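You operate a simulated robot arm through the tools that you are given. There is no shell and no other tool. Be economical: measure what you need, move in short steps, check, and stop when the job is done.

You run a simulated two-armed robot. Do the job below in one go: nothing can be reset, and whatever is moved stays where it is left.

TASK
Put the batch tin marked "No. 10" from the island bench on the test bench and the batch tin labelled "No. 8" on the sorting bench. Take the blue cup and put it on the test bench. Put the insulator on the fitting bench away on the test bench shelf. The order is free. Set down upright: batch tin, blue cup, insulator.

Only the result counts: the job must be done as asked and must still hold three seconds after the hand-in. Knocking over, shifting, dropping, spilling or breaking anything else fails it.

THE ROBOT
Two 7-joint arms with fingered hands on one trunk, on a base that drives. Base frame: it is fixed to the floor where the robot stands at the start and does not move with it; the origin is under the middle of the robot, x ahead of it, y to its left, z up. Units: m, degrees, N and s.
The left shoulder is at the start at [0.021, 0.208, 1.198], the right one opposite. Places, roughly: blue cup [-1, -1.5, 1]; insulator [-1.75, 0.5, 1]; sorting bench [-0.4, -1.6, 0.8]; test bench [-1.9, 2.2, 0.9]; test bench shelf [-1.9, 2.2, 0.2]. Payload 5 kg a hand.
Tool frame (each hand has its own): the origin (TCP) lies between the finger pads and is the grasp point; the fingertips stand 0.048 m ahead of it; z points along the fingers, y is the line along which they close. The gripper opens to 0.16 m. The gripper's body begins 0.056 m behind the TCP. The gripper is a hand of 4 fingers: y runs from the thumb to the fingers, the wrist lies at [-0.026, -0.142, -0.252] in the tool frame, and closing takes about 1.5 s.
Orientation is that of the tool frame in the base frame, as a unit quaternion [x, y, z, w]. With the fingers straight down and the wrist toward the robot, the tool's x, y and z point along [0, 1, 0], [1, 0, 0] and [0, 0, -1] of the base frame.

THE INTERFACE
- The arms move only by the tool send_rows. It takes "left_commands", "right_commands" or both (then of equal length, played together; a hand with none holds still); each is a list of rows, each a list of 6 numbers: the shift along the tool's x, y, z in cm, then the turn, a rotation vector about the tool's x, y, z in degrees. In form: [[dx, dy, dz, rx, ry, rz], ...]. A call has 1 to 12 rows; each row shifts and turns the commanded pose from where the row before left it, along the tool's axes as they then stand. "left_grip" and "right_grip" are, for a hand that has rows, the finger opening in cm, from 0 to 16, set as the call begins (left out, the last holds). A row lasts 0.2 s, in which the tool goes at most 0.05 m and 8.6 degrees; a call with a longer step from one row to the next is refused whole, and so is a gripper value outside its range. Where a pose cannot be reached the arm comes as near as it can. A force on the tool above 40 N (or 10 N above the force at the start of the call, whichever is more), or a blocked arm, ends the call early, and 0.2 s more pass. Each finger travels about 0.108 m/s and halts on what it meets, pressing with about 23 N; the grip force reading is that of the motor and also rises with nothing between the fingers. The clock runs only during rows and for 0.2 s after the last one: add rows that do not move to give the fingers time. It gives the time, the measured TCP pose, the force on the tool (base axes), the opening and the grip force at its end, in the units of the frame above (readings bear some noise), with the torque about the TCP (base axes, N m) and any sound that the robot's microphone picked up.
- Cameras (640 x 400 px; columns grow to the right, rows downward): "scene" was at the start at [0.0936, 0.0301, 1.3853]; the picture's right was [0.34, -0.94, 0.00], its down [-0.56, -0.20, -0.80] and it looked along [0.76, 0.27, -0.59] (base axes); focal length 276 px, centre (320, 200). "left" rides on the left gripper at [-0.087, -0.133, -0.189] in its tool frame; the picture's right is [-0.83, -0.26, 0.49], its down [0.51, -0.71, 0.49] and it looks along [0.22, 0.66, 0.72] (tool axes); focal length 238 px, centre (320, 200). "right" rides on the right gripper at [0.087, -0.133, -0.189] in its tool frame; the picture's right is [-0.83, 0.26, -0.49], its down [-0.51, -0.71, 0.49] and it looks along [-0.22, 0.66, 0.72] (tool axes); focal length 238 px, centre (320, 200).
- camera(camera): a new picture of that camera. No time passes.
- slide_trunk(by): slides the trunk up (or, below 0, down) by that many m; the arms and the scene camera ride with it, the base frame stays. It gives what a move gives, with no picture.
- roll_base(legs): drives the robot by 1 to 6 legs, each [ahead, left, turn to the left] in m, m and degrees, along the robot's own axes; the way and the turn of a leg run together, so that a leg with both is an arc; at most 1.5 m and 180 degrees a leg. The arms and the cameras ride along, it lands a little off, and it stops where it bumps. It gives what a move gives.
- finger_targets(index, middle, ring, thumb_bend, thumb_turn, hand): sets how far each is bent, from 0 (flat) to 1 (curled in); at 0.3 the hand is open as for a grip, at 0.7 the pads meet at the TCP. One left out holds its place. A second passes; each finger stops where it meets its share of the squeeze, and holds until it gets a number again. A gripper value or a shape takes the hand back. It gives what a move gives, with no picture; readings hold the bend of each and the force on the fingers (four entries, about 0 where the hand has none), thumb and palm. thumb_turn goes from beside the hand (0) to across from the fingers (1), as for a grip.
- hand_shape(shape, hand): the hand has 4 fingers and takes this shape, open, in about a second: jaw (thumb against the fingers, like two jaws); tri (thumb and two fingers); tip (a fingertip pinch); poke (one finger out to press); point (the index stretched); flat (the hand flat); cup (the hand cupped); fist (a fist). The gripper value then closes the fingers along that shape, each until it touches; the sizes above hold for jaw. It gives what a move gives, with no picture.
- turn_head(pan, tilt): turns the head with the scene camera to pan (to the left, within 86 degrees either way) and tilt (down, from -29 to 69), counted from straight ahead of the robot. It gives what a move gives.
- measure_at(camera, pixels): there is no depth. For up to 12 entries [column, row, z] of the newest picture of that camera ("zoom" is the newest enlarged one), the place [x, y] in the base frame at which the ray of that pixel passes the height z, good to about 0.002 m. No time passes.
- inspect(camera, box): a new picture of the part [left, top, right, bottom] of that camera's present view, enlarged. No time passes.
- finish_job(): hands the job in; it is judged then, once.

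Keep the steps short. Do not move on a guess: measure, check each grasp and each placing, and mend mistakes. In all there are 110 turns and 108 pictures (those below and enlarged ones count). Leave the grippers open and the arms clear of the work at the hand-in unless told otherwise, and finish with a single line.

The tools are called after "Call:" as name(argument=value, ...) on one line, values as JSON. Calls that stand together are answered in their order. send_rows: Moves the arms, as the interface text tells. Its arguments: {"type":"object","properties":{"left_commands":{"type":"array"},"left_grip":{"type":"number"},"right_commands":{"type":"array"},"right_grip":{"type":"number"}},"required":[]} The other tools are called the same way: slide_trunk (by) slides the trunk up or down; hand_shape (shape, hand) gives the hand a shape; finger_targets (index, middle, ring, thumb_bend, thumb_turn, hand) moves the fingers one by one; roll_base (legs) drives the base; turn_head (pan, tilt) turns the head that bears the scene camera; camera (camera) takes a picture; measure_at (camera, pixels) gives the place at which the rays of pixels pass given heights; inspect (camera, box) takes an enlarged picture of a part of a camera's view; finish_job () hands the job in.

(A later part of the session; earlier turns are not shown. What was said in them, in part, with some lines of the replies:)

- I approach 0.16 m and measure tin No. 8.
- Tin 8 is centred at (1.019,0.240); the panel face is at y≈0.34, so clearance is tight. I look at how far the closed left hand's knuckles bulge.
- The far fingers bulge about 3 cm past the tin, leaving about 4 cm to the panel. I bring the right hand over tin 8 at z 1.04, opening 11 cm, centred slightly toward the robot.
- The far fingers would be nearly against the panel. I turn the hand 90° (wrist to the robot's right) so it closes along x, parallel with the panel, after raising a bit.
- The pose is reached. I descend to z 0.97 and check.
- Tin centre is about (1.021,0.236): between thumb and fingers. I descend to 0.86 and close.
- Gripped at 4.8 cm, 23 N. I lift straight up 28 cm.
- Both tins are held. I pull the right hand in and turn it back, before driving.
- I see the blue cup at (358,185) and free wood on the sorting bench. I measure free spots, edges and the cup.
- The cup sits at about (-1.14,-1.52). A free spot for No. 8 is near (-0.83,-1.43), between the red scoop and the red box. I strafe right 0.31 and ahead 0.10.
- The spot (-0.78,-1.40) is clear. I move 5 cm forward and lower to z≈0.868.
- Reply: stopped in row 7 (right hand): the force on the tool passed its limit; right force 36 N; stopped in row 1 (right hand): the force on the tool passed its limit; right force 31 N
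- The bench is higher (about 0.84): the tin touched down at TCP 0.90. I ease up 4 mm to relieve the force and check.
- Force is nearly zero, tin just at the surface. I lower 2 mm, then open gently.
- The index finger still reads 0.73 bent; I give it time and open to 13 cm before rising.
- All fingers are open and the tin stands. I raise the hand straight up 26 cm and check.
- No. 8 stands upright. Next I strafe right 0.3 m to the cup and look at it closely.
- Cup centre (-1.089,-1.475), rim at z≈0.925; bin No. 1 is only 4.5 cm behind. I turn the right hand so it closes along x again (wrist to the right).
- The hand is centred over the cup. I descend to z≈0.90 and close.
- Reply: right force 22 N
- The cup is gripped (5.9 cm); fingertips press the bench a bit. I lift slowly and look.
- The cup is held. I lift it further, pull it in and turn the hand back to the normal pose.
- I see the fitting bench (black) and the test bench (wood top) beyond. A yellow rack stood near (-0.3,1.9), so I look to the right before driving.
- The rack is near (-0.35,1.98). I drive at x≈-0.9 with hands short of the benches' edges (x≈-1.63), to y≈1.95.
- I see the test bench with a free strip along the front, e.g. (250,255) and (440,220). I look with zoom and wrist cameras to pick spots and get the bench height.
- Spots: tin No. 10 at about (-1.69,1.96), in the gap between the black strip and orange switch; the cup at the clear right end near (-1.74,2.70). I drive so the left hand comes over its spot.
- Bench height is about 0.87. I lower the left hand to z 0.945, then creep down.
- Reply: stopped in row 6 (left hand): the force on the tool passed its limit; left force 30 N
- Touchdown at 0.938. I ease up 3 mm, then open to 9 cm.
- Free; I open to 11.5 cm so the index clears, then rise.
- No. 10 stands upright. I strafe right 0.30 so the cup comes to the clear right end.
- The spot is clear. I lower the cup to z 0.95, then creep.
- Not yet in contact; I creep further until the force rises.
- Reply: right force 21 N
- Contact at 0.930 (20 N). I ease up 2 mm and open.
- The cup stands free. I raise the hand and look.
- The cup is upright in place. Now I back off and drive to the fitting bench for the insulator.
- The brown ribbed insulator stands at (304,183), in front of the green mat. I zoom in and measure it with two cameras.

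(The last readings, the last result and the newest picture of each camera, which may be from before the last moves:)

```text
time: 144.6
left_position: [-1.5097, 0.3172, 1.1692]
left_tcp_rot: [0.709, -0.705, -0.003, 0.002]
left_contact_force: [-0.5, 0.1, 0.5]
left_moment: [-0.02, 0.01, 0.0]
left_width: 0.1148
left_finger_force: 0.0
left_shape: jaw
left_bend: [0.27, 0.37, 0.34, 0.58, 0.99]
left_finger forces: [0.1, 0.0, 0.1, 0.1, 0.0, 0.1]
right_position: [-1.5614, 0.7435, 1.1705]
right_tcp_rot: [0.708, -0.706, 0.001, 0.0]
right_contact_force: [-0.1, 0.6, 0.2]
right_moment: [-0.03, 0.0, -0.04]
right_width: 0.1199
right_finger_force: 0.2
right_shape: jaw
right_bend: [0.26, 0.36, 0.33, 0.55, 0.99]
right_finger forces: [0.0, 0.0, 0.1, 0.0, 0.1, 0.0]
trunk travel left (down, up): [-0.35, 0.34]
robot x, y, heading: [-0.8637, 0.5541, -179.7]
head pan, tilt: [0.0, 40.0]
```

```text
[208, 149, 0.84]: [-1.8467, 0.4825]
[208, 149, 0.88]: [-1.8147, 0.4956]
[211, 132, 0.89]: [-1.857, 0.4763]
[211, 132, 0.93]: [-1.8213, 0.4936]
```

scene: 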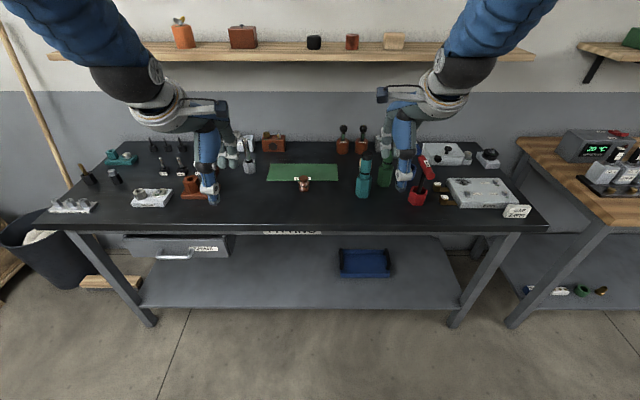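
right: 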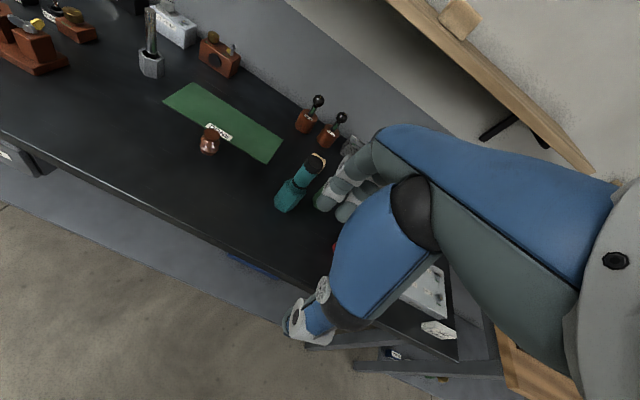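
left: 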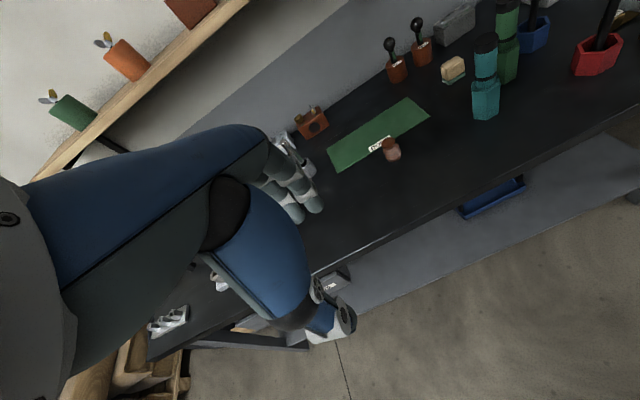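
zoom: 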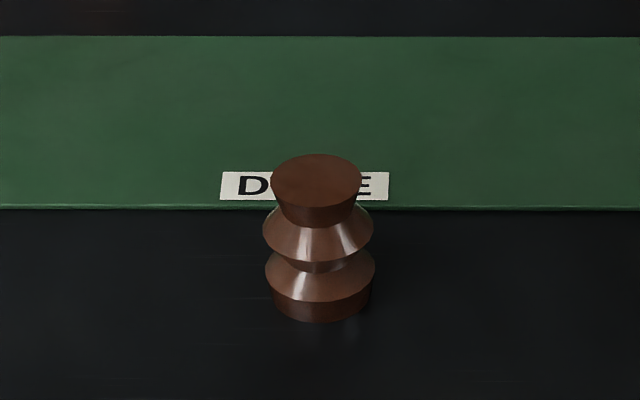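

The insulator stands at (-1.847,0.487), base z≈0.84, about 5.5 cm tall and 4.5 cm wide. I drive so the right hand is over it.

Call:
roll_base(legs=[[0, 0.257, -0.3], [0.285, 0, 0]])

Call:
camera(camera="right")

Call:
inspect(camera="scene", box=[260, 120, 460, 280])

```text
time: 148.0
left_position: [-1.799, 0.0617, 1.1693]
left_tcp_rot: [-0.707, 0.708, 0.001, -0.002]
left_contact_force: [-0.9, -1.3, -0.3]
left_moment: [0.0, -0.01, 0.0]
left_width: 0.1149
left_finger_force: 0.0
left_shape: jaw
left_bend: [0.27, 0.37, 0.34, 0.58, 0.99]
left_finger forces: [0.0, 0.0, 0.1, 0.0, 0.0, 0.0]
right_position: [-1.8472, 0.4901, 1.169]
right_tcp_rot: [-0.706, 0.708, -0.001, 0.001]
right_contact_force: [-0.8, 0.1, -0.8]
right_moment: [-0.03, -0.06, 0.02]
right_width: 0.12
right_finger_force: 0.0
right_shape: jaw
right_bend: [0.26, 0.36, 0.33, 0.55, 0.99]
right_finger forces: [0.0, 0.1, 0.0, 0.0, 0.0, 0.0]
trunk travel left (down, up): [-0.35, 0.34]
robot x, y, heading: [-1.1514, 0.2966, 179.9]
head pan, tilt: [0.0, 40.0]
```

```text
32 pictures are left
```

right: 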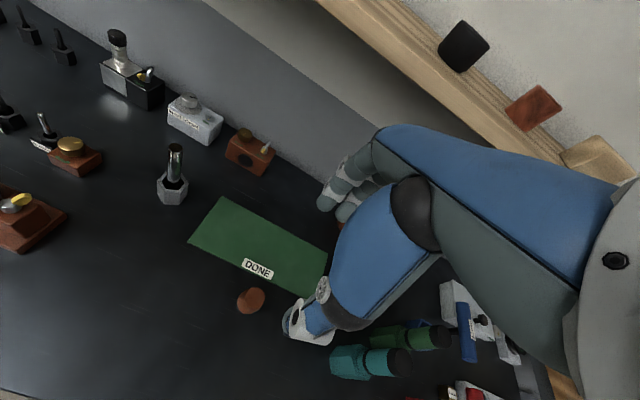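

```text
2.50 times, centred on (360, 200) of scene
```

zoom: 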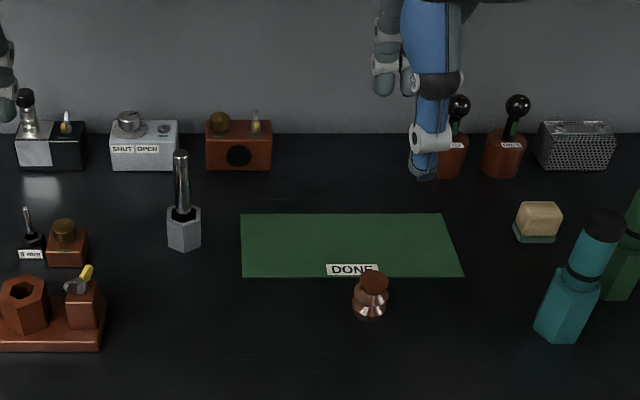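

Call:
measure_at(camera="zoom", pixels=[[370, 309, 0.84], [374, 282, 0.89], [374, 282, 0.9], [370, 309, 0.85]])

Call:
measure_at(camera="right", pixels=[[253, 298, 0.88], [253, 298, 0.89], [253, 298, 0.9], [246, 309, 0.84]])

```text
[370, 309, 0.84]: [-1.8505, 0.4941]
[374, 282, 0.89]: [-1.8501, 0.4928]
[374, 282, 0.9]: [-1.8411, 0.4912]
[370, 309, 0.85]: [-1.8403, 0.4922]
```

```text
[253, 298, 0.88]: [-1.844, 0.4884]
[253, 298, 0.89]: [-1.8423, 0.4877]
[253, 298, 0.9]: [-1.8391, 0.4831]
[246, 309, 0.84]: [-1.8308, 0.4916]
```

The hand is centred over it. I descend to z≈0.905.

Call:
send_rows(right_commands=[[0, 0, 5, 0, 0, 0], [0, 0, 5, 0, 0, 0], [0, 0, 5, 0, 0, 0], [0, 0, 5, 0, 0, 0], [0, 0, 3, 0, 0, 0], [0, 0, 2, 0, 0, 0], [0, 0, 1.4, 0, 0, 0], [0, 0, 0, 0, 0, 0]])

Call:
inspect(camera="right", box=[200, 120, 440, 340])

```text
time: 149.8
left_position: [-1.7985, 0.0625, 1.1687]
left_tcp_rot: [-0.707, 0.708, 0.003, -0.002]
left_contact_force: [0.6, -0.8, 0.4]
left_moment: [0.04, 0.03, -0.01]
left_width: 0.1145
left_finger_force: 0.1
left_shape: jaw
left_bend: [0.27, 0.37, 0.34, 0.58, 0.99]
left_finger forces: [0.0, 0.0, 0.0, 0.0, 0.0, 0.0]
right_position: [-1.8445, 0.49, 0.9066]
right_tcp_rot: [-0.706, 0.709, -0.001, 0.001]
right_contact_force: [0.4, -0.2, 0.2]
right_moment: [-0.04, -0.02, -0.01]
right_width: 0.12
right_finger_force: 0.0
right_shape: jaw
right_bend: [0.26, 0.36, 0.33, 0.55, 0.99]
right_finger forces: [0.0, 0.0, 0.1, 0.1, 0.1, 0.0]
trunk travel left (down, up): [-0.35, 0.34]
robot x, y, heading: [-1.1545, 0.2983, 179.7]
head pan, tilt: [0.0, 40.0]
```

```text
1.82 times, centred on (320, 230) of right
```

zoom: 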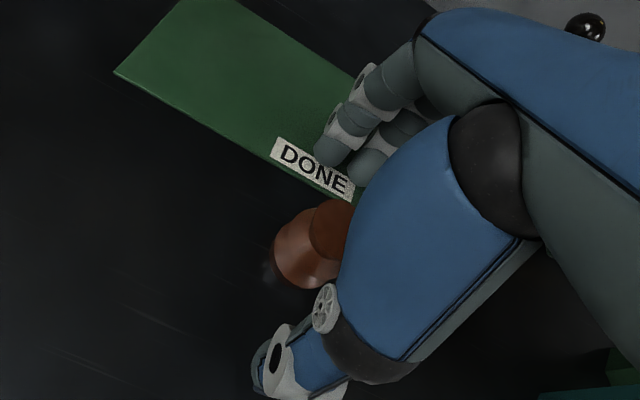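

The object is between the fingers. I rise 4 mm so the fingertips won't scrape the mat, then close.

Call:
send_rows(right_commands=[[0, 0, -0.4, 0, 0, 0], [0, 0, 0, 0, 0, 0]])

Call:
send_rows(right_commands=[[0, 0, 0, 0, 0, 0], [0, 0, 0, 0, 0, 0], [0, 0, 0, 0, 0, 0], [0, 0, 0, 0, 0, 0], [0, 0, 0, 0, 0, 0], [0, 0, 0, 0, 0, 0], [0, 0, 0, 0, 0, 0], [0, 0, 0, 0, 0, 0]], right_grip=2)

Call:
inspect(camera="scene", box=[260, 120, 460, 280])

Call:
inspect(camera="right", box=[200, 120, 440, 340])

```text
time: 150.4
left_position: [-1.7988, 0.0623, 1.1688]
left_tcp_rot: [-0.707, 0.708, 0.002, -0.002]
left_contact_force: [-0.5, -0.2, -0.3]
left_moment: [-0.01, -0.02, -0.01]
left_width: 0.1146
left_finger_force: 0.0
left_shape: jaw
left_bend: [0.27, 0.37, 0.34, 0.58, 0.99]
left_finger forces: [0.0, 0.1, 0.0, 0.1, 0.0, 0.1]
right_position: [-1.8464, 0.4898, 0.9101]
right_tcp_rot: [-0.706, 0.708, -0.001, 0.0]
right_contact_force: [-0.6, -0.5, -0.2]
right_moment: [-0.04, -0.03, 0.02]
right_width: 0.1198
right_finger_force: 0.0
right_shape: jaw
right_bend: [0.26, 0.36, 0.33, 0.55, 0.99]
right_finger forces: [0.1, 0.0, 0.0, 0.1, 0.0, 0.0]
trunk travel left (down, up): [-0.35, 0.34]
robot x, y, heading: [-1.1551, 0.2968, 179.8]
head pan, tilt: [0.0, 40.0]
```

```text
time: 152.2
left_position: [-1.7975, 0.0624, 1.1688]
left_tcp_rot: [-0.706, 0.708, 0.002, -0.003]
left_contact_force: [0.4, -0.4, -0.3]
left_moment: [0.0, -0.01, 0.0]
left_width: 0.1148
left_finger_force: 0.1
left_shape: jaw
left_bend: [0.27, 0.37, 0.34, 0.58, 0.99]
left_finger forces: [0.0, 0.0, 0.0, 0.1, 0.1, 0.1]
right_position: [-1.8459, 0.4896, 0.9096]
right_tcp_rot: [-0.706, 0.708, -0.001, 0.0]
right_contact_force: [-0.6, 0.4, -0.4]
right_moment: [-0.01, -0.02, 0.0]
right_width: 0.0334
right_finger_force: 23.0
right_shape: jaw
right_bend: [0.73, 0.6, 0.62, 0.74, 1.0]
right_finger forces: [13.1, 5.5, 0.0, 0.0, 19.2, 0.0]
trunk travel left (down, up): [-0.35, 0.34]
robot x, y, heading: [-1.1566, 0.3017, 180.1]
head pan, tilt: [0.0, 40.0]
```

```text
2.50 times, centred on (360, 200) of scene
```

zoom: 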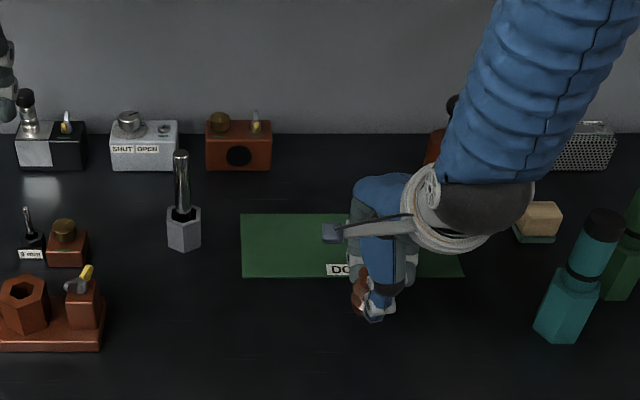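

```text
1.82 times, centred on (320, 230) of right
```

zoom: 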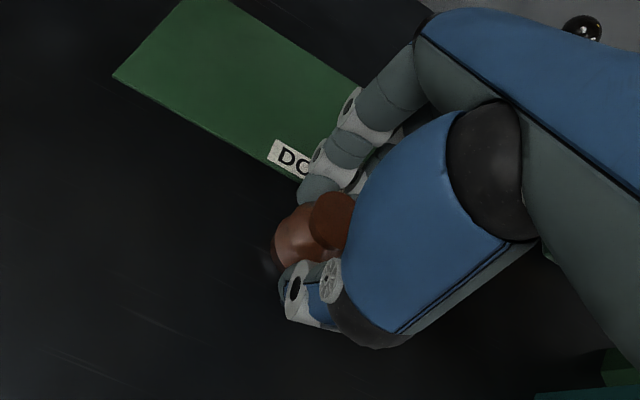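

Gripped (3.3 cm at the waist/rib, 23 N). I lift slowly 6 cm and check.

Call:
send_rows(right_commands=[[0, 0, -1, 0, 0, 0], [0, 0, -2, 0, 0, 0], [0, 0, -3, 0, 0, 0], [0, 0, 0, 0, 0, 0]])

Call:
inspect(camera="right", box=[200, 120, 440, 340])

Call:
inspect(camera="scene", box=[340, 190, 440, 260])

```text
time: 153.2
left_position: [-1.7998, 0.0623, 1.1684]
left_tcp_rot: [-0.707, 0.707, 0.002, -0.002]
left_contact_force: [-0.1, -0.2, 0.0]
left_moment: [-0.02, -0.01, -0.03]
left_width: 0.1146
left_finger_force: 0.0
left_shape: jaw
left_bend: [0.27, 0.37, 0.34, 0.58, 0.99]
left_finger forces: [0.1, 0.0, 0.1, 0.0, 0.0, 0.0]
right_position: [-1.8463, 0.4897, 0.9683]
right_tcp_rot: [-0.706, 0.708, -0.002, 0.0]
right_contact_force: [-0.8, 0.2, -1.4]
right_moment: [-0.04, -0.03, 0.01]
right_width: 0.0333
right_finger_force: 22.8
right_shape: jaw
right_bend: [0.73, 0.6, 0.62, 0.74, 1.0]
right_finger forces: [13.3, 5.5, 0.0, 0.0, 19.3, 0.0]
trunk travel left (down, up): [-0.35, 0.34]
robot x, y, heading: [-1.1533, 0.2989, 179.8]
head pan, tilt: [0.0, 40.0]
```

```text
1.82 times, centred on (320, 230) of right
```

zoom: 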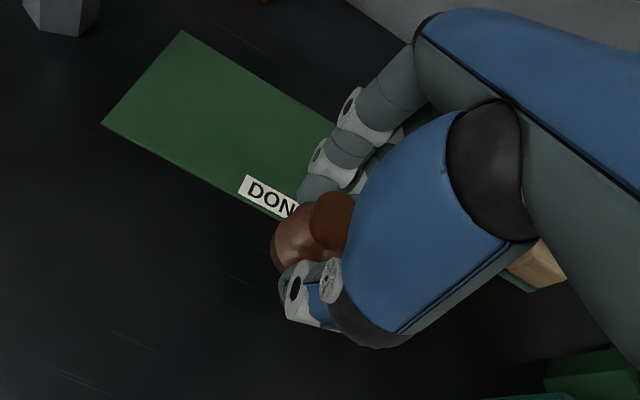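

```text
5.71 times, centred on (390, 225) of scene
```

zoom: 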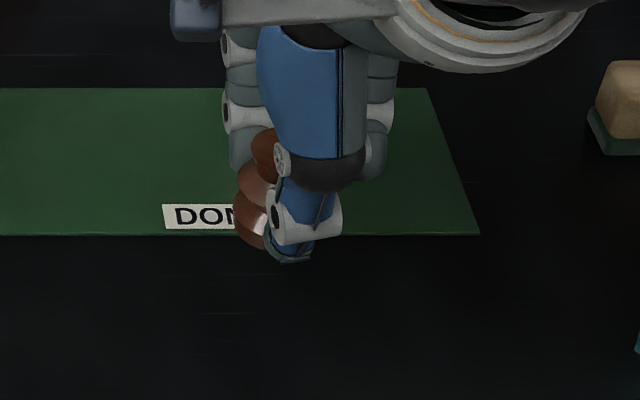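

It is held upright, the mat unmoved. I lift to clear height, back off and drive to the test bench again.

Call:
send_rows(right_commands=[[0, 0, -5, 0, 0, 0], [0, 0, -5, 0, 0, 0], [0, 0, -5, 0, 0, 0], [0, 0, -5, 0, 0, 0], [0, 0, 0, 0, 0, 0]])

Call:
roll_base(legs=[[-0.35, 0, 0], [0, -1.0, 0], [0, -0.9, 0]])

Call:
turn_head(pan=0, tilt=48)

Call:
camera(camera="scene")

```text
time: 154.4
left_position: [-1.7993, 0.0623, 1.1677]
left_tcp_rot: [-0.706, 0.708, 0.002, -0.002]
left_contact_force: [-0.7, 0.0, 0.6]
left_moment: [0.0, -0.08, -0.06]
left_width: 0.1144
left_finger_force: 0.0
left_shape: jaw
left_bend: [0.27, 0.37, 0.34, 0.58, 0.99]
left_finger forces: [0.0, 0.0, 0.0, 0.0, 0.1, 0.0]
right_position: [-1.8477, 0.4916, 1.169]
right_tcp_rot: [-0.705, 0.709, -0.002, 0.0]
right_contact_force: [-1.3, -0.1, -2.1]
right_moment: [-0.01, -0.08, 0.03]
right_width: 0.033
right_finger_force: 22.0
right_shape: jaw
right_bend: [0.73, 0.6, 0.62, 0.74, 1.0]
right_finger forces: [13.5, 5.7, 0.0, 0.0, 19.3, 0.1]
trunk travel left (down, up): [-0.35, 0.34]
robot x, y, heading: [-1.157, 0.2958, 179.8]
head pan, tilt: [0.0, 40.0]
```

```text
time: 165.8
left_position: [-1.4542, 1.9689, 1.1684]
left_tcp_rot: [0.707, -0.707, -0.003, 0.002]
left_contact_force: [0.5, 0.0, -0.9]
left_moment: [-0.04, -0.01, 0.05]
left_width: 0.1147
left_finger_force: 0.0
left_shape: jaw
left_bend: [0.27, 0.37, 0.34, 0.58, 0.99]
left_finger forces: [0.0, 0.1, 0.1, 0.1, 0.0, 0.0]
right_position: [-1.5029, 2.3963, 1.1697]
right_tcp_rot: [-0.707, 0.707, -0.001, -0.001]
right_contact_force: [-0.3, -0.2, -1.2]
right_moment: [-0.03, -0.01, -0.05]
right_width: 0.0329
right_finger_force: 23.4
right_shape: jaw
right_bend: [0.73, 0.6, 0.62, 0.74, 1.0]
right_finger forces: [13.5, 5.7, 0.0, 0.0, 19.1, 0.1]
trunk travel left (down, up): [-0.35, 0.34]
robot x, y, heading: [-0.8139, 2.2046, -180.2]
head pan, tilt: [0.0, 40.0]
```

```text
time: 166.5
left_position: [-1.4533, 1.9684, 1.1697]
left_tcp_rot: [-0.707, 0.707, 0.003, -0.002]
left_contact_force: [0.6, -0.2, 0.4]
left_moment: [0.0, -0.05, 0.0]
left_width: 0.1149
left_finger_force: 0.0
left_shape: jaw
left_bend: [0.27, 0.37, 0.34, 0.58, 0.99]
left_finger forces: [0.1, 0.0, 0.0, 0.0, 0.1, 0.0]
right_position: [-1.5044, 2.3972, 1.1702]
right_tcp_rot: [-0.706, 0.708, -0.001, 0.0]
right_contact_force: [-0.4, -0.1, -0.8]
right_moment: [0.01, 0.0, 0.0]
right_width: 0.0331
right_finger_force: 23.4
right_shape: jaw
right_bend: [0.73, 0.6, 0.62, 0.74, 1.0]
right_finger forces: [13.6, 5.7, 0.0, 0.0, 19.1, 0.1]
trunk travel left (down, up): [-0.35, 0.34]
robot x, y, heading: [-0.8131, 2.2036, -179.9]
head pan, tilt: [0.0, 48.0]
```

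```text
25 pictures are left
```

scene: 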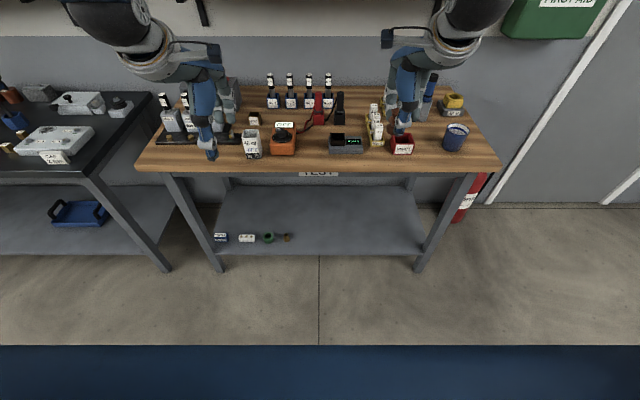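

Both placed objects stand. I measure the shelf.

Call:
measure_at(camera="scene", pixels=[[350, 254, 0.2], [350, 254, 0.25], [350, 240, 0.2], [350, 240, 0.25], [418, 270, 0.0], [220, 271, 0.0], [288, 242, 0.2], [400, 187, 0.2], [320, 170, 0.85]])

Call:
camera(camera="right")

```text
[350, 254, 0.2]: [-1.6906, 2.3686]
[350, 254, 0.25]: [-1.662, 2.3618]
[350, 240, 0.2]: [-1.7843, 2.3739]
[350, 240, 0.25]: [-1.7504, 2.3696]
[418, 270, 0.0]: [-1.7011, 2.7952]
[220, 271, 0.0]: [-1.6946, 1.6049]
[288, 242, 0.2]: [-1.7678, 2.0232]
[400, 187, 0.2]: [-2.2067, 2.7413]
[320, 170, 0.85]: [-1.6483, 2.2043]
```

```text
24 pictures are left
```

right: 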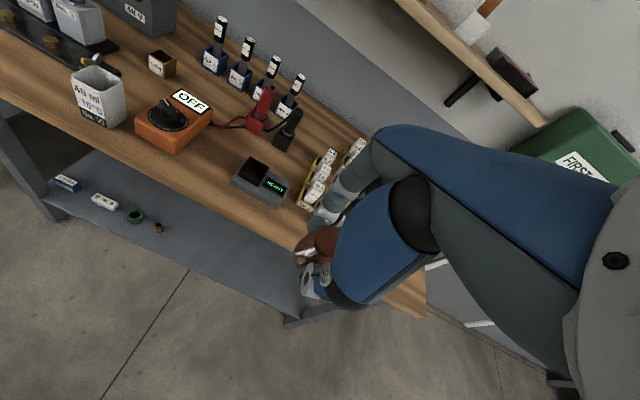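

The shelf front is at x≈-1.69; there is free room around (-1.78,2.36). I pull the right hand back a little, then lower the trunk fully in front of the bench.

Call:
send_rows(right_commands=[[0, -3, 0, 0, 0, 0], [0, -2, 0, 0, 0, 0], [0, 0, 0, 0, 0, 0]])

Call:
slide_trunk(by=-0.34)

Call:
send_rows(left_commands=[[0, 0, -5, 0, 0, 0], [0, 0, -5, 0, 0, 0], [0, 0, -5, 0, 0, 0], [0, 0, -5, 0, 0, 0], [0, 0, -5, 0, 0, 0], [0, 0, -5, 0, 0, 0], [0, 0, -3, 0, 0, 0], [0, 0, 0, 0, 0, 0]], right_commands=[[0, 0, 5, 0, 0, 0], [0, 0, 5, 0, 0, 0], [0, 0, 5, 0, 0, 0], [0, 0, 5, 0, 0, 0], [0, 0, 5, 0, 0, 0], [0, 0, 5, 0, 0, 0], [0, 0, 5, 0, 0, 0], [0, 0, 0, 0, 0, 0]])

Call:
camera(camera="scene")

```text
time: 167.3
left_position: [-1.4552, 1.9693, 1.1675]
left_tcp_rot: [-0.706, 0.708, 0.002, -0.002]
left_contact_force: [-0.2, -0.1, -0.6]
left_moment: [0.02, 0.0, 0.04]
left_width: 0.1146
left_finger_force: 0.0
left_shape: jaw
left_bend: [0.27, 0.37, 0.34, 0.58, 0.99]
left_finger forces: [0.0, 0.0, 0.0, 0.0, 0.0, 0.0]
right_position: [-1.4536, 2.3943, 1.1689]
right_tcp_rot: [-0.707, 0.708, -0.001, 0.001]
right_contact_force: [0.8, -0.1, -1.0]
right_moment: [0.03, 0.0, 0.0]
right_width: 0.0336
right_finger_force: 23.1
right_shape: jaw
right_bend: [0.73, 0.6, 0.62, 0.74, 1.0]
right_finger forces: [13.6, 5.8, 0.1, 0.1, 19.4, 0.0]
trunk travel left (down, up): [-0.35, 0.34]
robot x, y, heading: [-0.8119, 2.2081, -180.0]
head pan, tilt: [0.0, 48.0]
```

```text
time: 170.7
left_position: [-1.4546, 1.9683, 0.829]
left_tcp_rot: [0.707, -0.707, -0.003, 0.003]
left_contact_force: [-0.6, -0.3, 0.5]
left_moment: [-0.01, -0.01, -0.03]
left_width: 0.1151
left_finger_force: 0.1
left_shape: jaw
left_bend: [0.27, 0.37, 0.34, 0.58, 0.99]
left_finger forces: [0.0, 0.0, 0.0, 0.0, 0.0, 0.0]
right_position: [-1.453, 2.395, 0.8306]
right_tcp_rot: [-0.706, 0.708, -0.001, 0.0]
right_contact_force: [0.6, 0.8, -1.4]
right_moment: [0.01, 0.02, 0.01]
right_width: 0.0332
right_finger_force: 23.3
right_shape: jaw
right_bend: [0.73, 0.6, 0.62, 0.74, 1.0]
right_finger forces: [13.6, 5.8, 0.1, 0.0, 19.4, 0.0]
trunk travel left (down, up): [-0.01, 0.68]
robot x, y, heading: [-0.8095, 2.2064, -179.8]
head pan, tilt: [0.0, 48.0]
```

```text
time: 172.5
left_position: [-1.4522, 1.9696, 1.1599]
left_tcp_rot: [0.708, -0.706, -0.002, 0.003]
left_contact_force: [0.6, 0.4, 1.5]
left_moment: [0.01, -0.01, 0.0]
left_width: 0.115
left_finger_force: 0.1
left_shape: jaw
left_bend: [0.27, 0.37, 0.34, 0.58, 0.99]
left_finger forces: [0.0, 0.1, 0.0, 0.0, 0.0, 0.0]
right_position: [-1.4515, 2.3948, 0.48]
right_tcp_rot: [-0.707, 0.708, -0.001, 0.0]
right_contact_force: [0.0, 0.1, -1.1]
right_moment: [0.05, -0.01, 0.02]
right_width: 0.0331
right_finger_force: 23.0
right_shape: jaw
right_bend: [0.73, 0.6, 0.62, 0.74, 1.0]
right_finger forces: [13.6, 5.9, 0.1, 0.0, 19.2, 0.1]
trunk travel left (down, up): [-0.01, 0.68]
robot x, y, heading: [-0.8118, 2.206, -179.8]
head pan, tilt: [0.0, 48.0]
```

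```text
23 pictures are left
```

scene: 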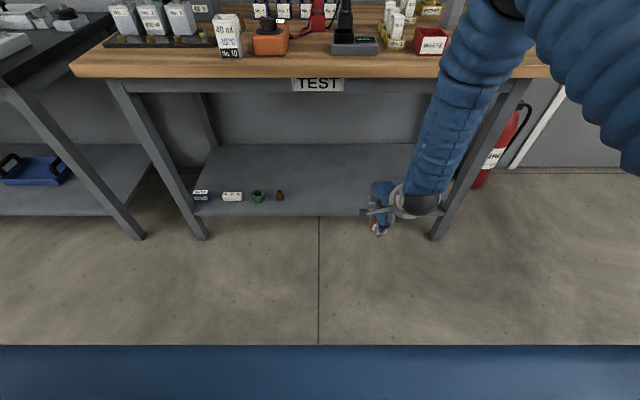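

The hand is at z 0.48 in front of the bench, upright. I triangulate the shelf height with this lower view.

Call:
measure_at(camera="scene", pixels=[[280, 201, 0.2], [280, 201, 0.25], [320, 216, 0.2], [320, 216, 0.25], [320, 214, 0.2], [320, 150, 0.2], [430, 216, 0.2], [320, 75, 0.83]])

Call:
send_rows(right_commands=[[0, 0, 5, 0, 0, 0], [0, 0, 5, 0, 0, 0], [0, 0, 2, 0, 0, 0], [0, 0, 0, 0, 0, 0]])

```text
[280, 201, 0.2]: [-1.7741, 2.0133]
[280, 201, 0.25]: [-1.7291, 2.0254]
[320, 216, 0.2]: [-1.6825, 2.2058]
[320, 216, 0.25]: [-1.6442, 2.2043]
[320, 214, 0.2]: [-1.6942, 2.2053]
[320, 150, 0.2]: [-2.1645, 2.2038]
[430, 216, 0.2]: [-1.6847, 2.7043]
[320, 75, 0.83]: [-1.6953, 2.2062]
```

```text
time: 173.5
left_position: [-1.4522, 1.9681, 1.1593]
left_tcp_rot: [-0.707, 0.707, 0.003, -0.003]
left_contact_force: [-0.4, -0.8, -0.5]
left_moment: [-0.02, -0.02, 0.02]
left_width: 0.1148
left_finger_force: 0.0
left_shape: jaw
left_bend: [0.27, 0.37, 0.34, 0.58, 0.99]
left_finger forces: [0.0, 0.0, 0.0, 0.0, 0.0, 0.1]
right_position: [-1.4519, 2.395, 0.3593]
right_tcp_rot: [-0.706, 0.708, -0.002, 0.0]
right_contact_force: [0.0, 0.1, -0.7]
right_moment: [0.03, -0.02, 0.0]
right_width: 0.0331
right_finger_force: 23.1
right_shape: jaw
right_bend: [0.73, 0.6, 0.62, 0.74, 1.0]
right_finger forces: [13.5, 6.0, 0.1, 0.1, 19.1, 0.0]
trunk travel left (down, up): [-0.01, 0.68]
robot x, y, heading: [-0.8128, 2.2038, -180.1]
head pan, tilt: [0.0, 48.0]
```

Shelf height is about 0.2–0.23. The object's bottom is at 0.29, so I drive forward 0.2 m and look.

Call:
roll_base(legs=[[0.2, 0, 0]])

Call:
camera(camera="scene")

Call:
camera(camera="right")

```text
time: 175.1
left_position: [-1.6528, 1.9663, 1.1584]
left_tcp_rot: [0.709, -0.706, -0.003, 0.002]
left_contact_force: [-1.1, 0.0, -1.1]
left_moment: [-0.02, -0.12, 0.01]
left_width: 0.1149
left_finger_force: 0.1
left_shape: jaw
left_bend: [0.27, 0.37, 0.34, 0.58, 0.99]
left_finger forces: [0.0, 0.0, 0.0, 0.0, 0.1, 0.0]
right_position: [-1.6498, 2.3931, 0.3591]
right_tcp_rot: [0.707, -0.707, 0.002, 0.0]
right_contact_force: [-0.9, 0.0, -2.0]
right_moment: [-0.02, -0.02, 0.04]
right_width: 0.033
right_finger_force: 22.8
right_shape: jaw
right_bend: [0.73, 0.6, 0.62, 0.74, 1.0]
right_finger forces: [13.7, 6.0, 0.1, 0.1, 19.1, 0.0]
trunk travel left (down, up): [-0.01, 0.68]
robot x, y, heading: [-1.0114, 2.2094, -179.6]
head pan, tilt: [0.0, 48.0]
```

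```text
22 pictures are left
```

scene: 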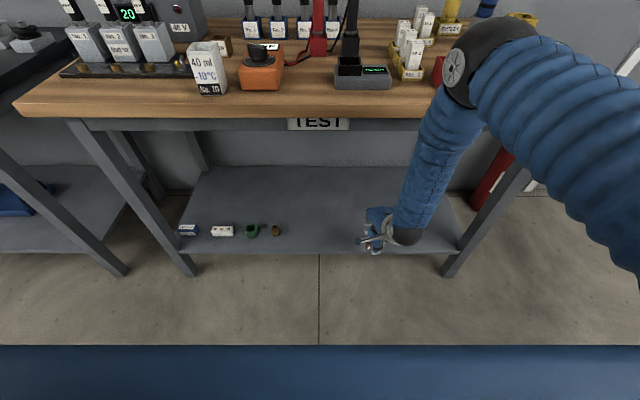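

```text
21 pictures are left
```

right: 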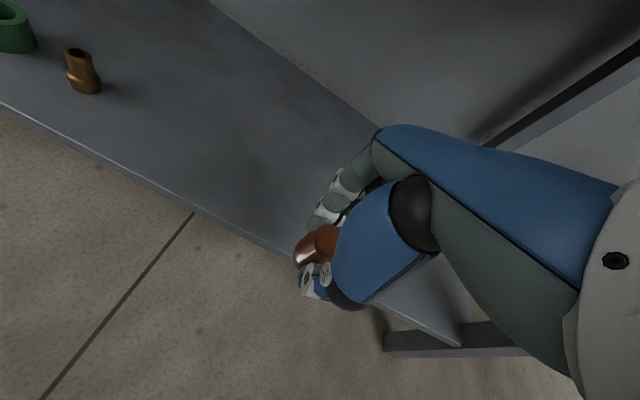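

Before going further, I check where the elbow/forearm lies relative to the bench edge (x -1.64).

Call:
measure_at(camera="scene", pixels=[[450, 100, 0.87], [450, 100, 0.95], [450, 100, 1.0], [420, 110, 0.87], [432, 140, 0.7], [405, 235, 0.55], [405, 235, 0.6], [500, 50, 1.05]])

Call:
inspect(camera="scene", box=[340, 0, 640, 280])

```text
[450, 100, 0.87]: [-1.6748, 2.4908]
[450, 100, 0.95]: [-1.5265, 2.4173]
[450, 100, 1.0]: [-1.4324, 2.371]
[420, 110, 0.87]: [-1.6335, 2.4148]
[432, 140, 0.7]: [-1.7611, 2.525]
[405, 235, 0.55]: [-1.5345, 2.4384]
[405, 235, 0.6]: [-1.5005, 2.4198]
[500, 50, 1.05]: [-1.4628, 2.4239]
```

```text
1.43 times, centred on (490, 140) of scene
```

zoom: 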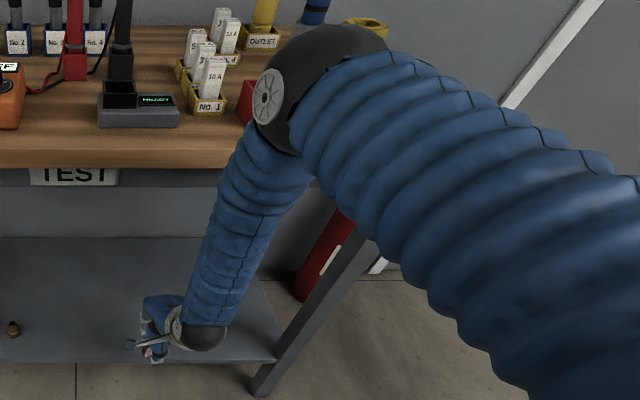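

The elbow points up and forward, with the forearm near vertical; driving more would hit the bench edge. Instead I extend the arm forward 11 cm, which lowers the elbow.

Call:
send_rows(right_commands=[[0, 2, 0, 0, 0, 0], [0, 3, 0, 0, 0, 0], [0, 3, 0, 0, 0, 0], [0, 3, 0, 0, 0, 0], [0, 0, 0, 0, 0, 0]])

Call:
camera(camera="scene")

```text
time: 176.3
left_position: [-1.6491, 1.9675, 1.1593]
left_tcp_rot: [0.709, -0.706, -0.002, 0.002]
left_contact_force: [-0.8, 0.1, -0.1]
left_moment: [-0.02, -0.02, 0.0]
left_width: 0.1151
left_finger_force: 0.2
left_shape: jaw
left_bend: [0.27, 0.37, 0.34, 0.58, 0.99]
left_finger forces: [0.0, 0.0, 0.0, 0.0, 0.1, 0.0]
right_position: [-1.7598, 2.3948, 0.3591]
right_tcp_rot: [0.707, -0.707, 0.001, -0.001]
right_contact_force: [0.2, -0.6, 0.0]
right_moment: [0.02, -0.03, -0.01]
right_width: 0.0331
right_finger_force: 22.9
right_shape: jaw
right_bend: [0.73, 0.6, 0.62, 0.74, 1.0]
right_finger forces: [13.8, 6.0, 0.0, 0.1, 19.2, 0.0]
trunk travel left (down, up): [-0.01, 0.68]
robot x, y, heading: [-1.0094, 2.2071, -179.8]
head pan, tilt: [0.0, 48.0]
```

```text
19 pictures are left
```

scene: 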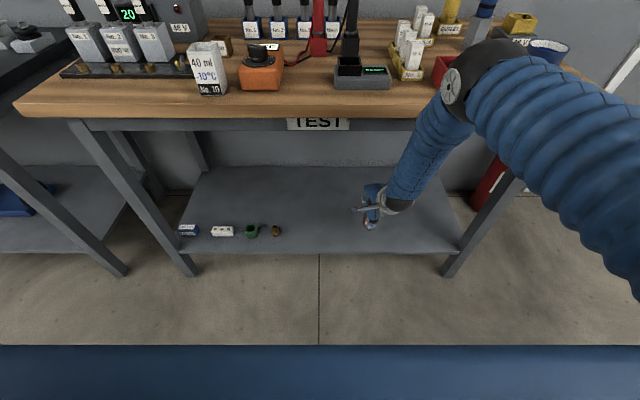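

The arm now slopes under the bench edge with clearance, forces near zero. I lower 6 cm, then creep until contact.

Call:
send_rows(right_commands=[[0, 0, 2, 0, 0, 0], [0, 0, 2, 0, 0, 0], [0, 0, 1.5, 0, 0, 0], [0, 0, 0, 0, 0, 0]])

Call:
send_rows(right_commands=[[0, 0, 0.3, 0, 0, 0], [0, 0, 0.3, 0, 0, 0], [0, 0, 0.3, 0, 0, 0], [0, 0, 0.3, 0, 0, 0], [0, 0, 0.3, 0, 0, 0], [0, 0, 0.3, 0, 0, 0], [0, 0, 0.3, 0, 0, 0], [0, 0, 0.3, 0, 0, 0], [0, 0, 0.3, 0, 0, 0], [0, 0, 0.3, 0, 0, 0]])

Call:
camera(camera="right")

```text
time: 177.3
left_position: [-1.6508, 1.9672, 1.1581]
left_tcp_rot: [0.708, -0.706, -0.002, 0.002]
left_contact_force: [0.3, 0.2, 0.9]
left_moment: [-0.04, 0.0, 0.01]
left_width: 0.115
left_finger_force: 0.0
left_shape: jaw
left_bend: [0.27, 0.37, 0.34, 0.58, 0.99]
left_finger forces: [0.0, 0.0, 0.0, 0.0, 0.1, 0.1]
right_position: [-1.7602, 2.3925, 0.305]
right_tcp_rot: [0.707, -0.707, 0.001, -0.001]
right_contact_force: [0.9, -1.0, -1.5]
right_moment: [0.0, 0.06, -0.01]
right_width: 0.0332
right_finger_force: 22.6
right_shape: jaw
right_bend: [0.73, 0.6, 0.62, 0.74, 1.0]
right_finger forces: [13.8, 5.9, 0.0, 0.1, 19.2, 0.0]
trunk travel left (down, up): [-0.01, 0.68]
robot x, y, heading: [-1.0105, 2.2076, -179.7]
head pan, tilt: [0.0, 48.0]
```

```text
time: 179.5
left_position: [-1.6489, 1.966, 1.1602]
left_tcp_rot: [0.708, -0.706, -0.002, 0.002]
left_contact_force: [0.5, -0.3, 0.2]
left_moment: [-0.01, 0.0, 0.02]
left_width: 0.1149
left_finger_force: 0.0
left_shape: jaw
left_bend: [0.27, 0.37, 0.34, 0.58, 0.99]
left_finger forces: [0.0, 0.0, 0.0, 0.0, 0.1, 0.1]
right_position: [-1.7626, 2.393, 0.2778]
right_tcp_rot: [-0.707, 0.707, 0.0, -0.001]
right_contact_force: [2.9, -0.3, 24.5]
right_moment: [-0.08, -0.03, 0.01]
right_width: 0.0344
right_finger_force: 22.9
right_shape: jaw
right_bend: [0.73, 0.6, 0.62, 0.74, 1.0]
right_finger forces: [15.5, 7.3, 0.0, 0.0, 24.9, 0.1]
trunk travel left (down, up): [-0.01, 0.68]
robot x, y, heading: [-1.0118, 2.2074, -180.1]
head pan, tilt: [0.0, 48.0]
```

```text
18 pictures are left
```

right: 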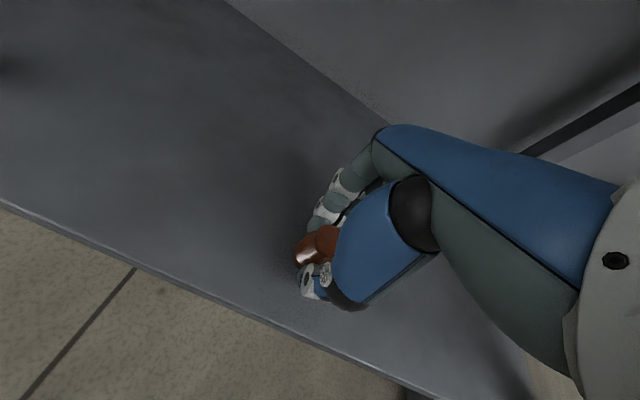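

Contact on the shelf at TCP 0.278 (24 N), insulator well inside the edge. I ease up 2.5 mm and then open.

Call:
send_rows(right_commands=[[0, 0, -0.25, 0, 0, 0], [0, 0, 0, 0, 0, 0]])

Call:
send_rows(right_commands=[[0, 0, 0, 0, 0, 0], [0, 0, 0, 0, 0, 0], [0, 0, 0, 0, 0, 0], [0, 0, 0, 0, 0, 0], [0, 0, 0, 0, 0, 0], [0, 0, 0, 0, 0, 0], [0, 0, 0, 0, 0, 0], [0, 0, 0, 0, 0, 0]], right_grip=12)

Call:
inspect(camera="right", box=[200, 120, 440, 340])

```text
time: 180.1
left_position: [-1.6488, 1.9666, 1.16]
left_tcp_rot: [0.708, -0.706, -0.003, 0.002]
left_contact_force: [-0.2, -0.2, 0.0]
left_moment: [-0.02, -0.01, 0.03]
left_width: 0.1148
left_finger_force: 0.1
left_shape: jaw
left_bend: [0.27, 0.37, 0.34, 0.58, 0.99]
left_finger forces: [0.0, 0.1, 0.1, 0.1, 0.0, 0.1]
right_position: [-1.7588, 2.3916, 0.2775]
right_tcp_rot: [-0.707, 0.708, 0.0, 0.0]
right_contact_force: [-1.5, -0.9, 16.9]
right_moment: [-0.03, 0.26, 0.0]
right_width: 0.0345
right_finger_force: 22.6
right_shape: jaw
right_bend: [0.73, 0.6, 0.62, 0.75, 1.0]
right_finger forces: [16.5, 7.7, 0.1, 0.1, 21.6, 0.0]
trunk travel left (down, up): [-0.01, 0.68]
robot x, y, heading: [-1.0074, 2.2047, -179.9]
head pan, tilt: [0.0, 48.0]
```

```text
time: 181.9
left_position: [-1.6504, 1.9664, 1.1589]
left_tcp_rot: [0.709, -0.705, -0.002, 0.002]
left_contact_force: [-0.9, -0.5, 0.7]
left_moment: [-0.07, -0.03, 0.0]
left_width: 0.1149
left_finger_force: 0.1
left_shape: jaw
left_bend: [0.27, 0.37, 0.34, 0.58, 0.99]
left_finger forces: [0.0, 0.1, 0.1, 0.0, 0.0, 0.0]
right_position: [-1.7595, 2.3933, 0.2774]
right_tcp_rot: [0.708, -0.707, 0.002, -0.001]
right_contact_force: [-0.4, 0.0, -0.3]
right_moment: [0.03, -0.01, -0.01]
right_width: 0.1195
right_finger_force: 0.1
right_shape: jaw
right_bend: [0.26, 0.36, 0.33, 0.55, 0.99]
right_finger forces: [0.1, 0.0, 0.0, 0.0, 0.0, 0.0]
trunk travel left (down, up): [-0.01, 0.68]
robot x, y, heading: [-1.0087, 2.2052, -179.8]
head pan, tilt: [0.0, 48.0]
```

```text
1.82 times, centred on (320, 230) of right
```

zoom: 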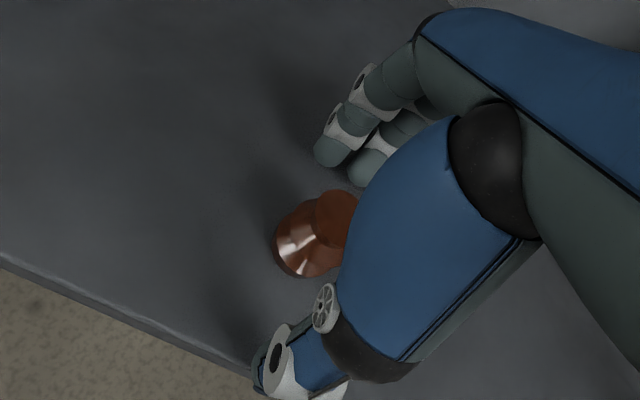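

It stands upright, hand free. I raise 8 cm, retract 11 cm over its top, then back away.

Call:
send_rows(right_commands=[[0, 0, -1, 0, 0, 0], [0, 0, -3, 0, 0, 0], [0, 0, -4, 0, 0, 0], [0, 0, -0.5, 0, 0, 0], [0, -3, -0.2, 0, 0, 0], [0, -4, 0, 0, 0, 0], [0, -4, 0, 0, 0, 0], [0, 0, 0, 0, 0, 0]])

Call:
roll_base(legs=[[-0.25, 0, 0]])

Call:
camera(camera="scene")

```text
time: 183.7
left_position: [-1.6508, 1.9669, 1.1583]
left_tcp_rot: [0.709, -0.705, -0.002, 0.002]
left_contact_force: [0.4, -0.2, -0.1]
left_moment: [0.03, 0.02, 0.01]
left_width: 0.115
left_finger_force: 0.0
left_shape: jaw
left_bend: [0.27, 0.37, 0.34, 0.58, 0.99]
left_finger forces: [0.0, 0.1, 0.0, 0.0, 0.0, 0.1]
right_position: [-1.6502, 2.3914, 0.3649]
right_tcp_rot: [0.707, -0.707, 0.002, 0.0]
right_contact_force: [0.6, -0.1, -0.8]
right_moment: [0.0, 0.02, -0.01]
right_width: 0.1199
right_finger_force: 0.1
right_shape: jaw
right_bend: [0.26, 0.36, 0.33, 0.55, 0.99]
right_finger forces: [0.1, 0.1, 0.0, 0.0, 0.0, 0.0]
trunk travel left (down, up): [-0.01, 0.68]
robot x, y, heading: [-1.0076, 2.2062, -179.8]
head pan, tilt: [0.0, 48.0]
```

```text
time: 185.5
left_position: [-1.4304, 1.9697, 1.164]
left_tcp_rot: [-0.707, 0.707, 0.005, -0.004]
left_contact_force: [-0.3, 0.0, 0.3]
left_moment: [0.03, 0.04, 0.04]
left_width: 0.115
left_finger_force: 0.0
left_shape: jaw
left_bend: [0.27, 0.37, 0.34, 0.57, 0.99]
left_finger forces: [0.1, 0.0, 0.1, 0.0, 0.1, 0.1]
right_position: [-1.4326, 2.3938, 0.3653]
right_tcp_rot: [0.707, -0.707, 0.0, 0.001]
right_contact_force: [0.4, 0.3, -0.8]
right_moment: [-0.01, -0.03, 0.01]
right_width: 0.12
right_finger_force: 0.0
right_shape: jaw
right_bend: [0.26, 0.36, 0.33, 0.55, 0.99]
right_finger forces: [0.0, 0.0, 0.1, 0.1, 0.1, 0.0]
trunk travel left (down, up): [-0.01, 0.68]
robot x, y, heading: [-0.793, 2.206, -180.0]
head pan, tilt: [0.0, 48.0]
stopped in leg 1: the robot was blocked; the commanded pose is now the measured one
```

```text
16 pictures are left
```

scene: 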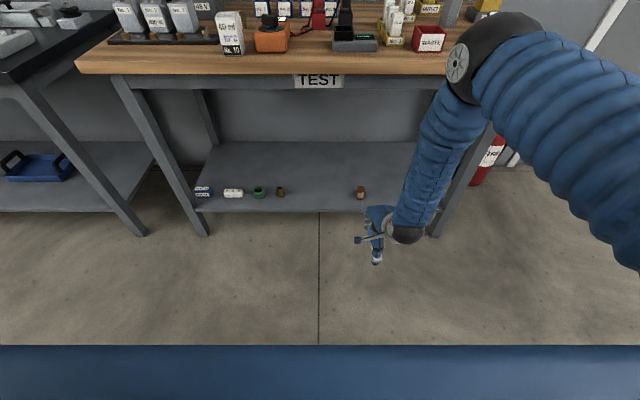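

The insulator stands on the shelf at (361,192). The base touched something behind at x -0.79; I ease forward 4 cm, lift the right hand, and look back toward it.

Call:
roll_base(legs=[[0.04, 0, 0]])

Call:
inspect(camera="scene", box=[180, 0, 480, 220])

Call:
turn_head(pan=-86, tilt=35)

Call:
camera(camera="scene")

Call:
turn_head(pan=86, tilt=35)

Call:
camera(camera="scene")

```text
time: 186.3
left_position: [-1.4705, 1.9695, 1.1627]
left_tcp_rot: [-0.707, 0.707, 0.005, -0.004]
left_contact_force: [-0.2, -0.6, -1.3]
left_moment: [0.02, -0.15, -0.04]
left_width: 0.1147
left_finger_force: 0.0
left_shape: jaw
left_bend: [0.27, 0.37, 0.34, 0.57, 0.99]
left_finger forces: [0.0, 0.1, 0.0, 0.0, 0.0, 0.0]
right_position: [-1.4723, 2.3937, 0.3653]
right_tcp_rot: [0.708, -0.706, 0.001, 0.0]
right_contact_force: [-0.5, 0.2, -1.9]
right_moment: [0.0, -0.02, 0.01]
right_width: 0.12
right_finger_force: 0.0
right_shape: jaw
right_bend: [0.26, 0.36, 0.33, 0.55, 0.99]
right_finger forces: [0.1, 0.0, 0.0, 0.0, 0.0, 0.0]
trunk travel left (down, up): [-0.01, 0.68]
robot x, y, heading: [-0.83, 2.2057, -180.0]
head pan, tilt: [0.0, 48.0]
```

```text
1.82 times, centred on (330, 110) of scene
```

zoom: 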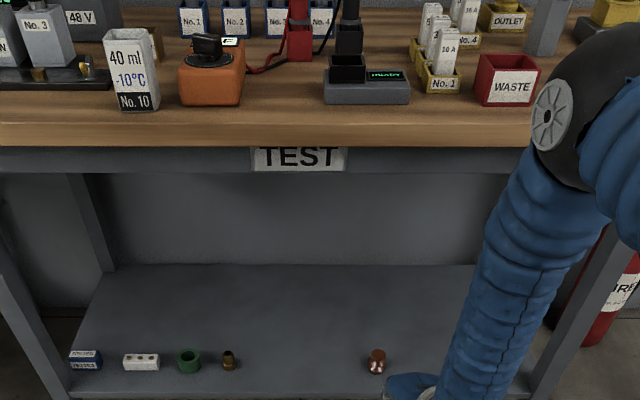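

```text
time: 187.9
left_position: [-1.4708, 1.9695, 1.1632]
left_tcp_rot: [0.707, -0.707, -0.005, 0.005]
left_contact_force: [-0.5, -0.2, -0.6]
left_moment: [0.03, -0.03, 0.0]
left_width: 0.115
left_finger_force: 0.0
left_shape: jaw
left_bend: [0.27, 0.37, 0.34, 0.57, 0.99]
left_finger forces: [0.0, 0.0, 0.0, 0.1, 0.0, 0.1]
right_position: [-1.4726, 2.3937, 0.3648]
right_tcp_rot: [0.707, -0.707, 0.001, 0.001]
right_contact_force: [0.1, 0.2, 0.3]
right_moment: [0.01, 0.02, 0.01]
right_width: 0.1197
right_finger_force: 0.1
right_shape: jaw
right_bend: [0.26, 0.36, 0.33, 0.55, 0.99]
right_finger forces: [0.0, 0.1, 0.0, 0.0, 0.1, 0.0]
trunk travel left (down, up): [-0.01, 0.68]
robot x, y, heading: [-0.8301, 2.2055, -179.7]
head pan, tilt: [-85.9, 35.0]
```

```text
14 pictures are left
```

scene: 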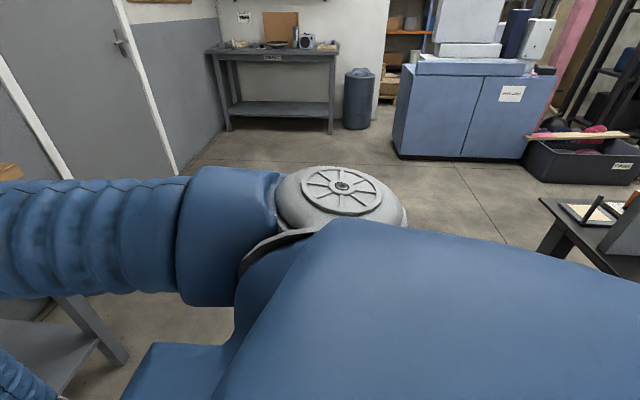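

```text
time: 190.6
left_position: [-1.4699, 1.9688, 1.1625]
left_tcp_rot: [-0.707, 0.707, 0.006, -0.004]
left_contact_force: [0.0, 0.9, -1.0]
left_moment: [0.03, -0.02, 0.0]
left_width: 0.1149
left_finger_force: 0.1
left_shape: jaw
left_bend: [0.27, 0.37, 0.34, 0.57, 0.99]
left_finger forces: [0.0, 0.1, 0.1, 0.1, 0.0, 0.0]
right_position: [-1.4727, 2.3933, 0.3643]
right_tcp_rot: [0.707, -0.707, 0.0, 0.001]
right_contact_force: [0.7, 0.1, -0.1]
right_moment: [-0.02, 0.0, 0.01]
right_width: 0.1203
right_finger_force: 0.1
right_shape: jaw
right_bend: [0.26, 0.36, 0.33, 0.55, 0.99]
right_finger forces: [0.0, 0.0, 0.0, 0.0, 0.1, 0.0]
trunk travel left (down, up): [-0.01, 0.68]
robot x, y, heading: [-0.833, 2.2082, -179.7]
head pan, tilt: [85.9, 35.0]
```

```text
13 pictures are left
```

scene: 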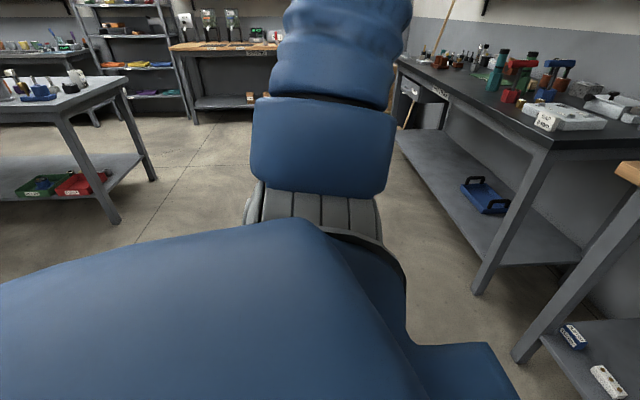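

The insulator and tin stand well. Behind me is a low bench/rack. I raise the right hand and trunk, then move aside and look back at what the base touched.

Call:
send_rows(right_commands=[[0, 0, -5, 0, 0, 0], [0, 0, -5, 0, 0, 0], [0, 0, -5, 0, 0, 0], [0, 0, -5, 0, 0, 0], [0, 0, -5, 0, 0, 0], [0, 0, -5, 0, 0, 0], [0, 0, -5, 0, 0, 0], [0, 0, -5, 0, 0, 0], [0, 0, 0, 0, 0, 0]])

Call:
slide_trunk(by=0.3)

Call:
roll_base(legs=[[0, 1.2, 0], [0, 0, -90]])

Call:
turn_head(pan=-20, tilt=35)

Call:
camera(camera="scene")

```text
time: 192.6
left_position: [-1.4705, 1.9691, 1.1631]
left_tcp_rot: [0.707, -0.707, -0.005, 0.004]
left_contact_force: [-0.8, 0.7, 0.6]
left_moment: [0.0, -0.03, -0.02]
left_width: 0.1149
left_finger_force: 0.1
left_shape: jaw
left_bend: [0.27, 0.37, 0.34, 0.57, 0.99]
left_finger forces: [0.0, 0.1, 0.0, 0.0, 0.1, 0.1]
right_position: [-1.4724, 2.3938, 0.7662]
right_tcp_rot: [-0.707, 0.707, -0.001, -0.001]
right_contact_force: [-0.8, 0.0, 0.1]
right_moment: [-0.01, 0.0, 0.01]
right_width: 0.12
right_finger_force: 0.0
right_shape: jaw
right_bend: [0.26, 0.36, 0.33, 0.55, 0.99]
right_finger forces: [0.0, 0.0, 0.0, 0.1, 0.0, 0.0]
trunk travel left (down, up): [-0.01, 0.68]
robot x, y, heading: [-0.8282, 2.2078, -179.6]
head pan, tilt: [85.9, 35.0]
```

```text
time: 195.6
left_position: [-1.471, 1.9678, 1.4633]
left_tcp_rot: [0.707, -0.707, -0.005, 0.004]
left_contact_force: [0.2, 0.8, 0.1]
left_moment: [0.05, -0.02, 0.03]
left_width: 0.115
left_finger_force: 0.1
left_shape: jaw
left_bend: [0.27, 0.37, 0.34, 0.57, 0.99]
left_finger forces: [0.0, 0.0, 0.1, 0.0, 0.0, 0.0]
right_position: [-1.4727, 2.3943, 1.067]
right_tcp_rot: [0.707, -0.707, 0.001, 0.001]
right_contact_force: [-0.3, -0.6, -1.3]
right_moment: [0.0, 0.01, -0.05]
right_width: 0.1199
right_finger_force: 0.1
right_shape: jaw
right_bend: [0.26, 0.36, 0.33, 0.55, 0.99]
right_finger forces: [0.0, 0.1, 0.0, 0.0, 0.0, 0.0]
trunk travel left (down, up): [-0.31, 0.38]
robot x, y, heading: [-0.8304, 2.2061, -180.0]
head pan, tilt: [85.9, 35.0]
```

```text
time: 205.5
left_position: [-1.0487, 1.6521, 1.4624]
left_tcp_rot: [0.007, 1.0, 0.006, 0.001]
left_contact_force: [-0.8, 0.1, 1.3]
left_moment: [0.03, 0.03, 0.0]
left_width: 0.1147
left_finger_force: 0.1
left_shape: jaw
left_bend: [0.27, 0.37, 0.34, 0.57, 0.99]
left_finger forces: [0.1, 0.0, 0.0, 0.1, 0.0, 0.0]
right_position: [-0.6237, 1.648, 1.0659]
right_tcp_rot: [0.007, 1.0, 0.0, 0.0]
right_contact_force: [0.5, -1.0, 0.2]
right_moment: [-0.02, 0.03, -0.03]
right_width: 0.12
right_finger_force: 0.0
right_shape: jaw
right_bend: [0.26, 0.36, 0.33, 0.55, 0.99]
right_finger forces: [0.0, 0.0, 0.1, 0.0, 0.1, 0.0]
trunk travel left (down, up): [-0.31, 0.38]
robot x, y, heading: [-0.8249, 1.008, 89.3]
head pan, tilt: [85.9, 35.0]
```

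```text
time: 207.3
left_position: [-1.0491, 1.6522, 1.4642]
left_tcp_rot: [0.007, 1.0, 0.007, 0.001]
left_contact_force: [1.3, 0.6, -0.1]
left_moment: [0.01, 0.02, -0.01]
left_width: 0.1149
left_finger_force: 0.0
left_shape: jaw
left_bend: [0.27, 0.37, 0.34, 0.57, 0.99]
left_finger forces: [0.0, 0.0, 0.1, 0.1, 0.1, 0.1]
right_position: [-0.6244, 1.649, 1.0664]
right_tcp_rot: [0.007, 1.0, 0.0, 0.0]
right_contact_force: [0.8, 0.1, -0.7]
right_moment: [-0.03, 0.02, -0.01]
right_width: 0.1199
right_finger_force: 0.0
right_shape: jaw
right_bend: [0.26, 0.36, 0.33, 0.55, 0.99]
right_finger forces: [0.1, 0.1, 0.0, 0.0, 0.0, 0.1]
trunk travel left (down, up): [-0.31, 0.38]
robot x, y, heading: [-0.8228, 1.008, 89.4]
head pan, tilt: [-20.0, 35.0]
```

```text
12 pictures are left
```

scene: 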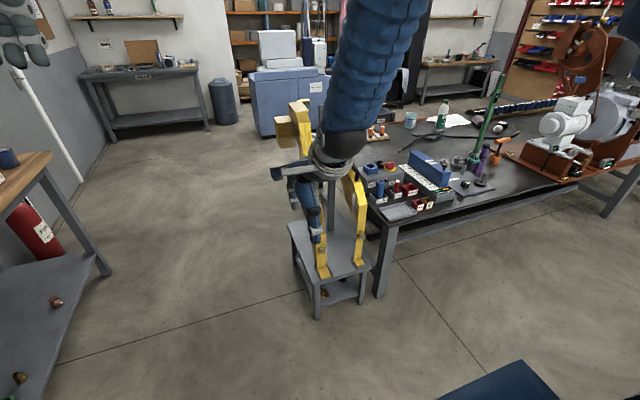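

The yellow stand is upright and in its expected place, and the insulator, cup and tin No. 10 stand as placed. Both grippers are open and clear, so I hand in.

Call:
finish_job()

```text
The job is handed in.
```

I handed the job in with all four items set down upright: tin No. 10 and the blue cup on the test bench, tin No. 8 on the sorting bench, and the insulator on the test bench shelf; while backing away from the shelf the base was blocked by something behind it that I didn't see, probably the yellow stand, which still looked upright and in place afterwards.
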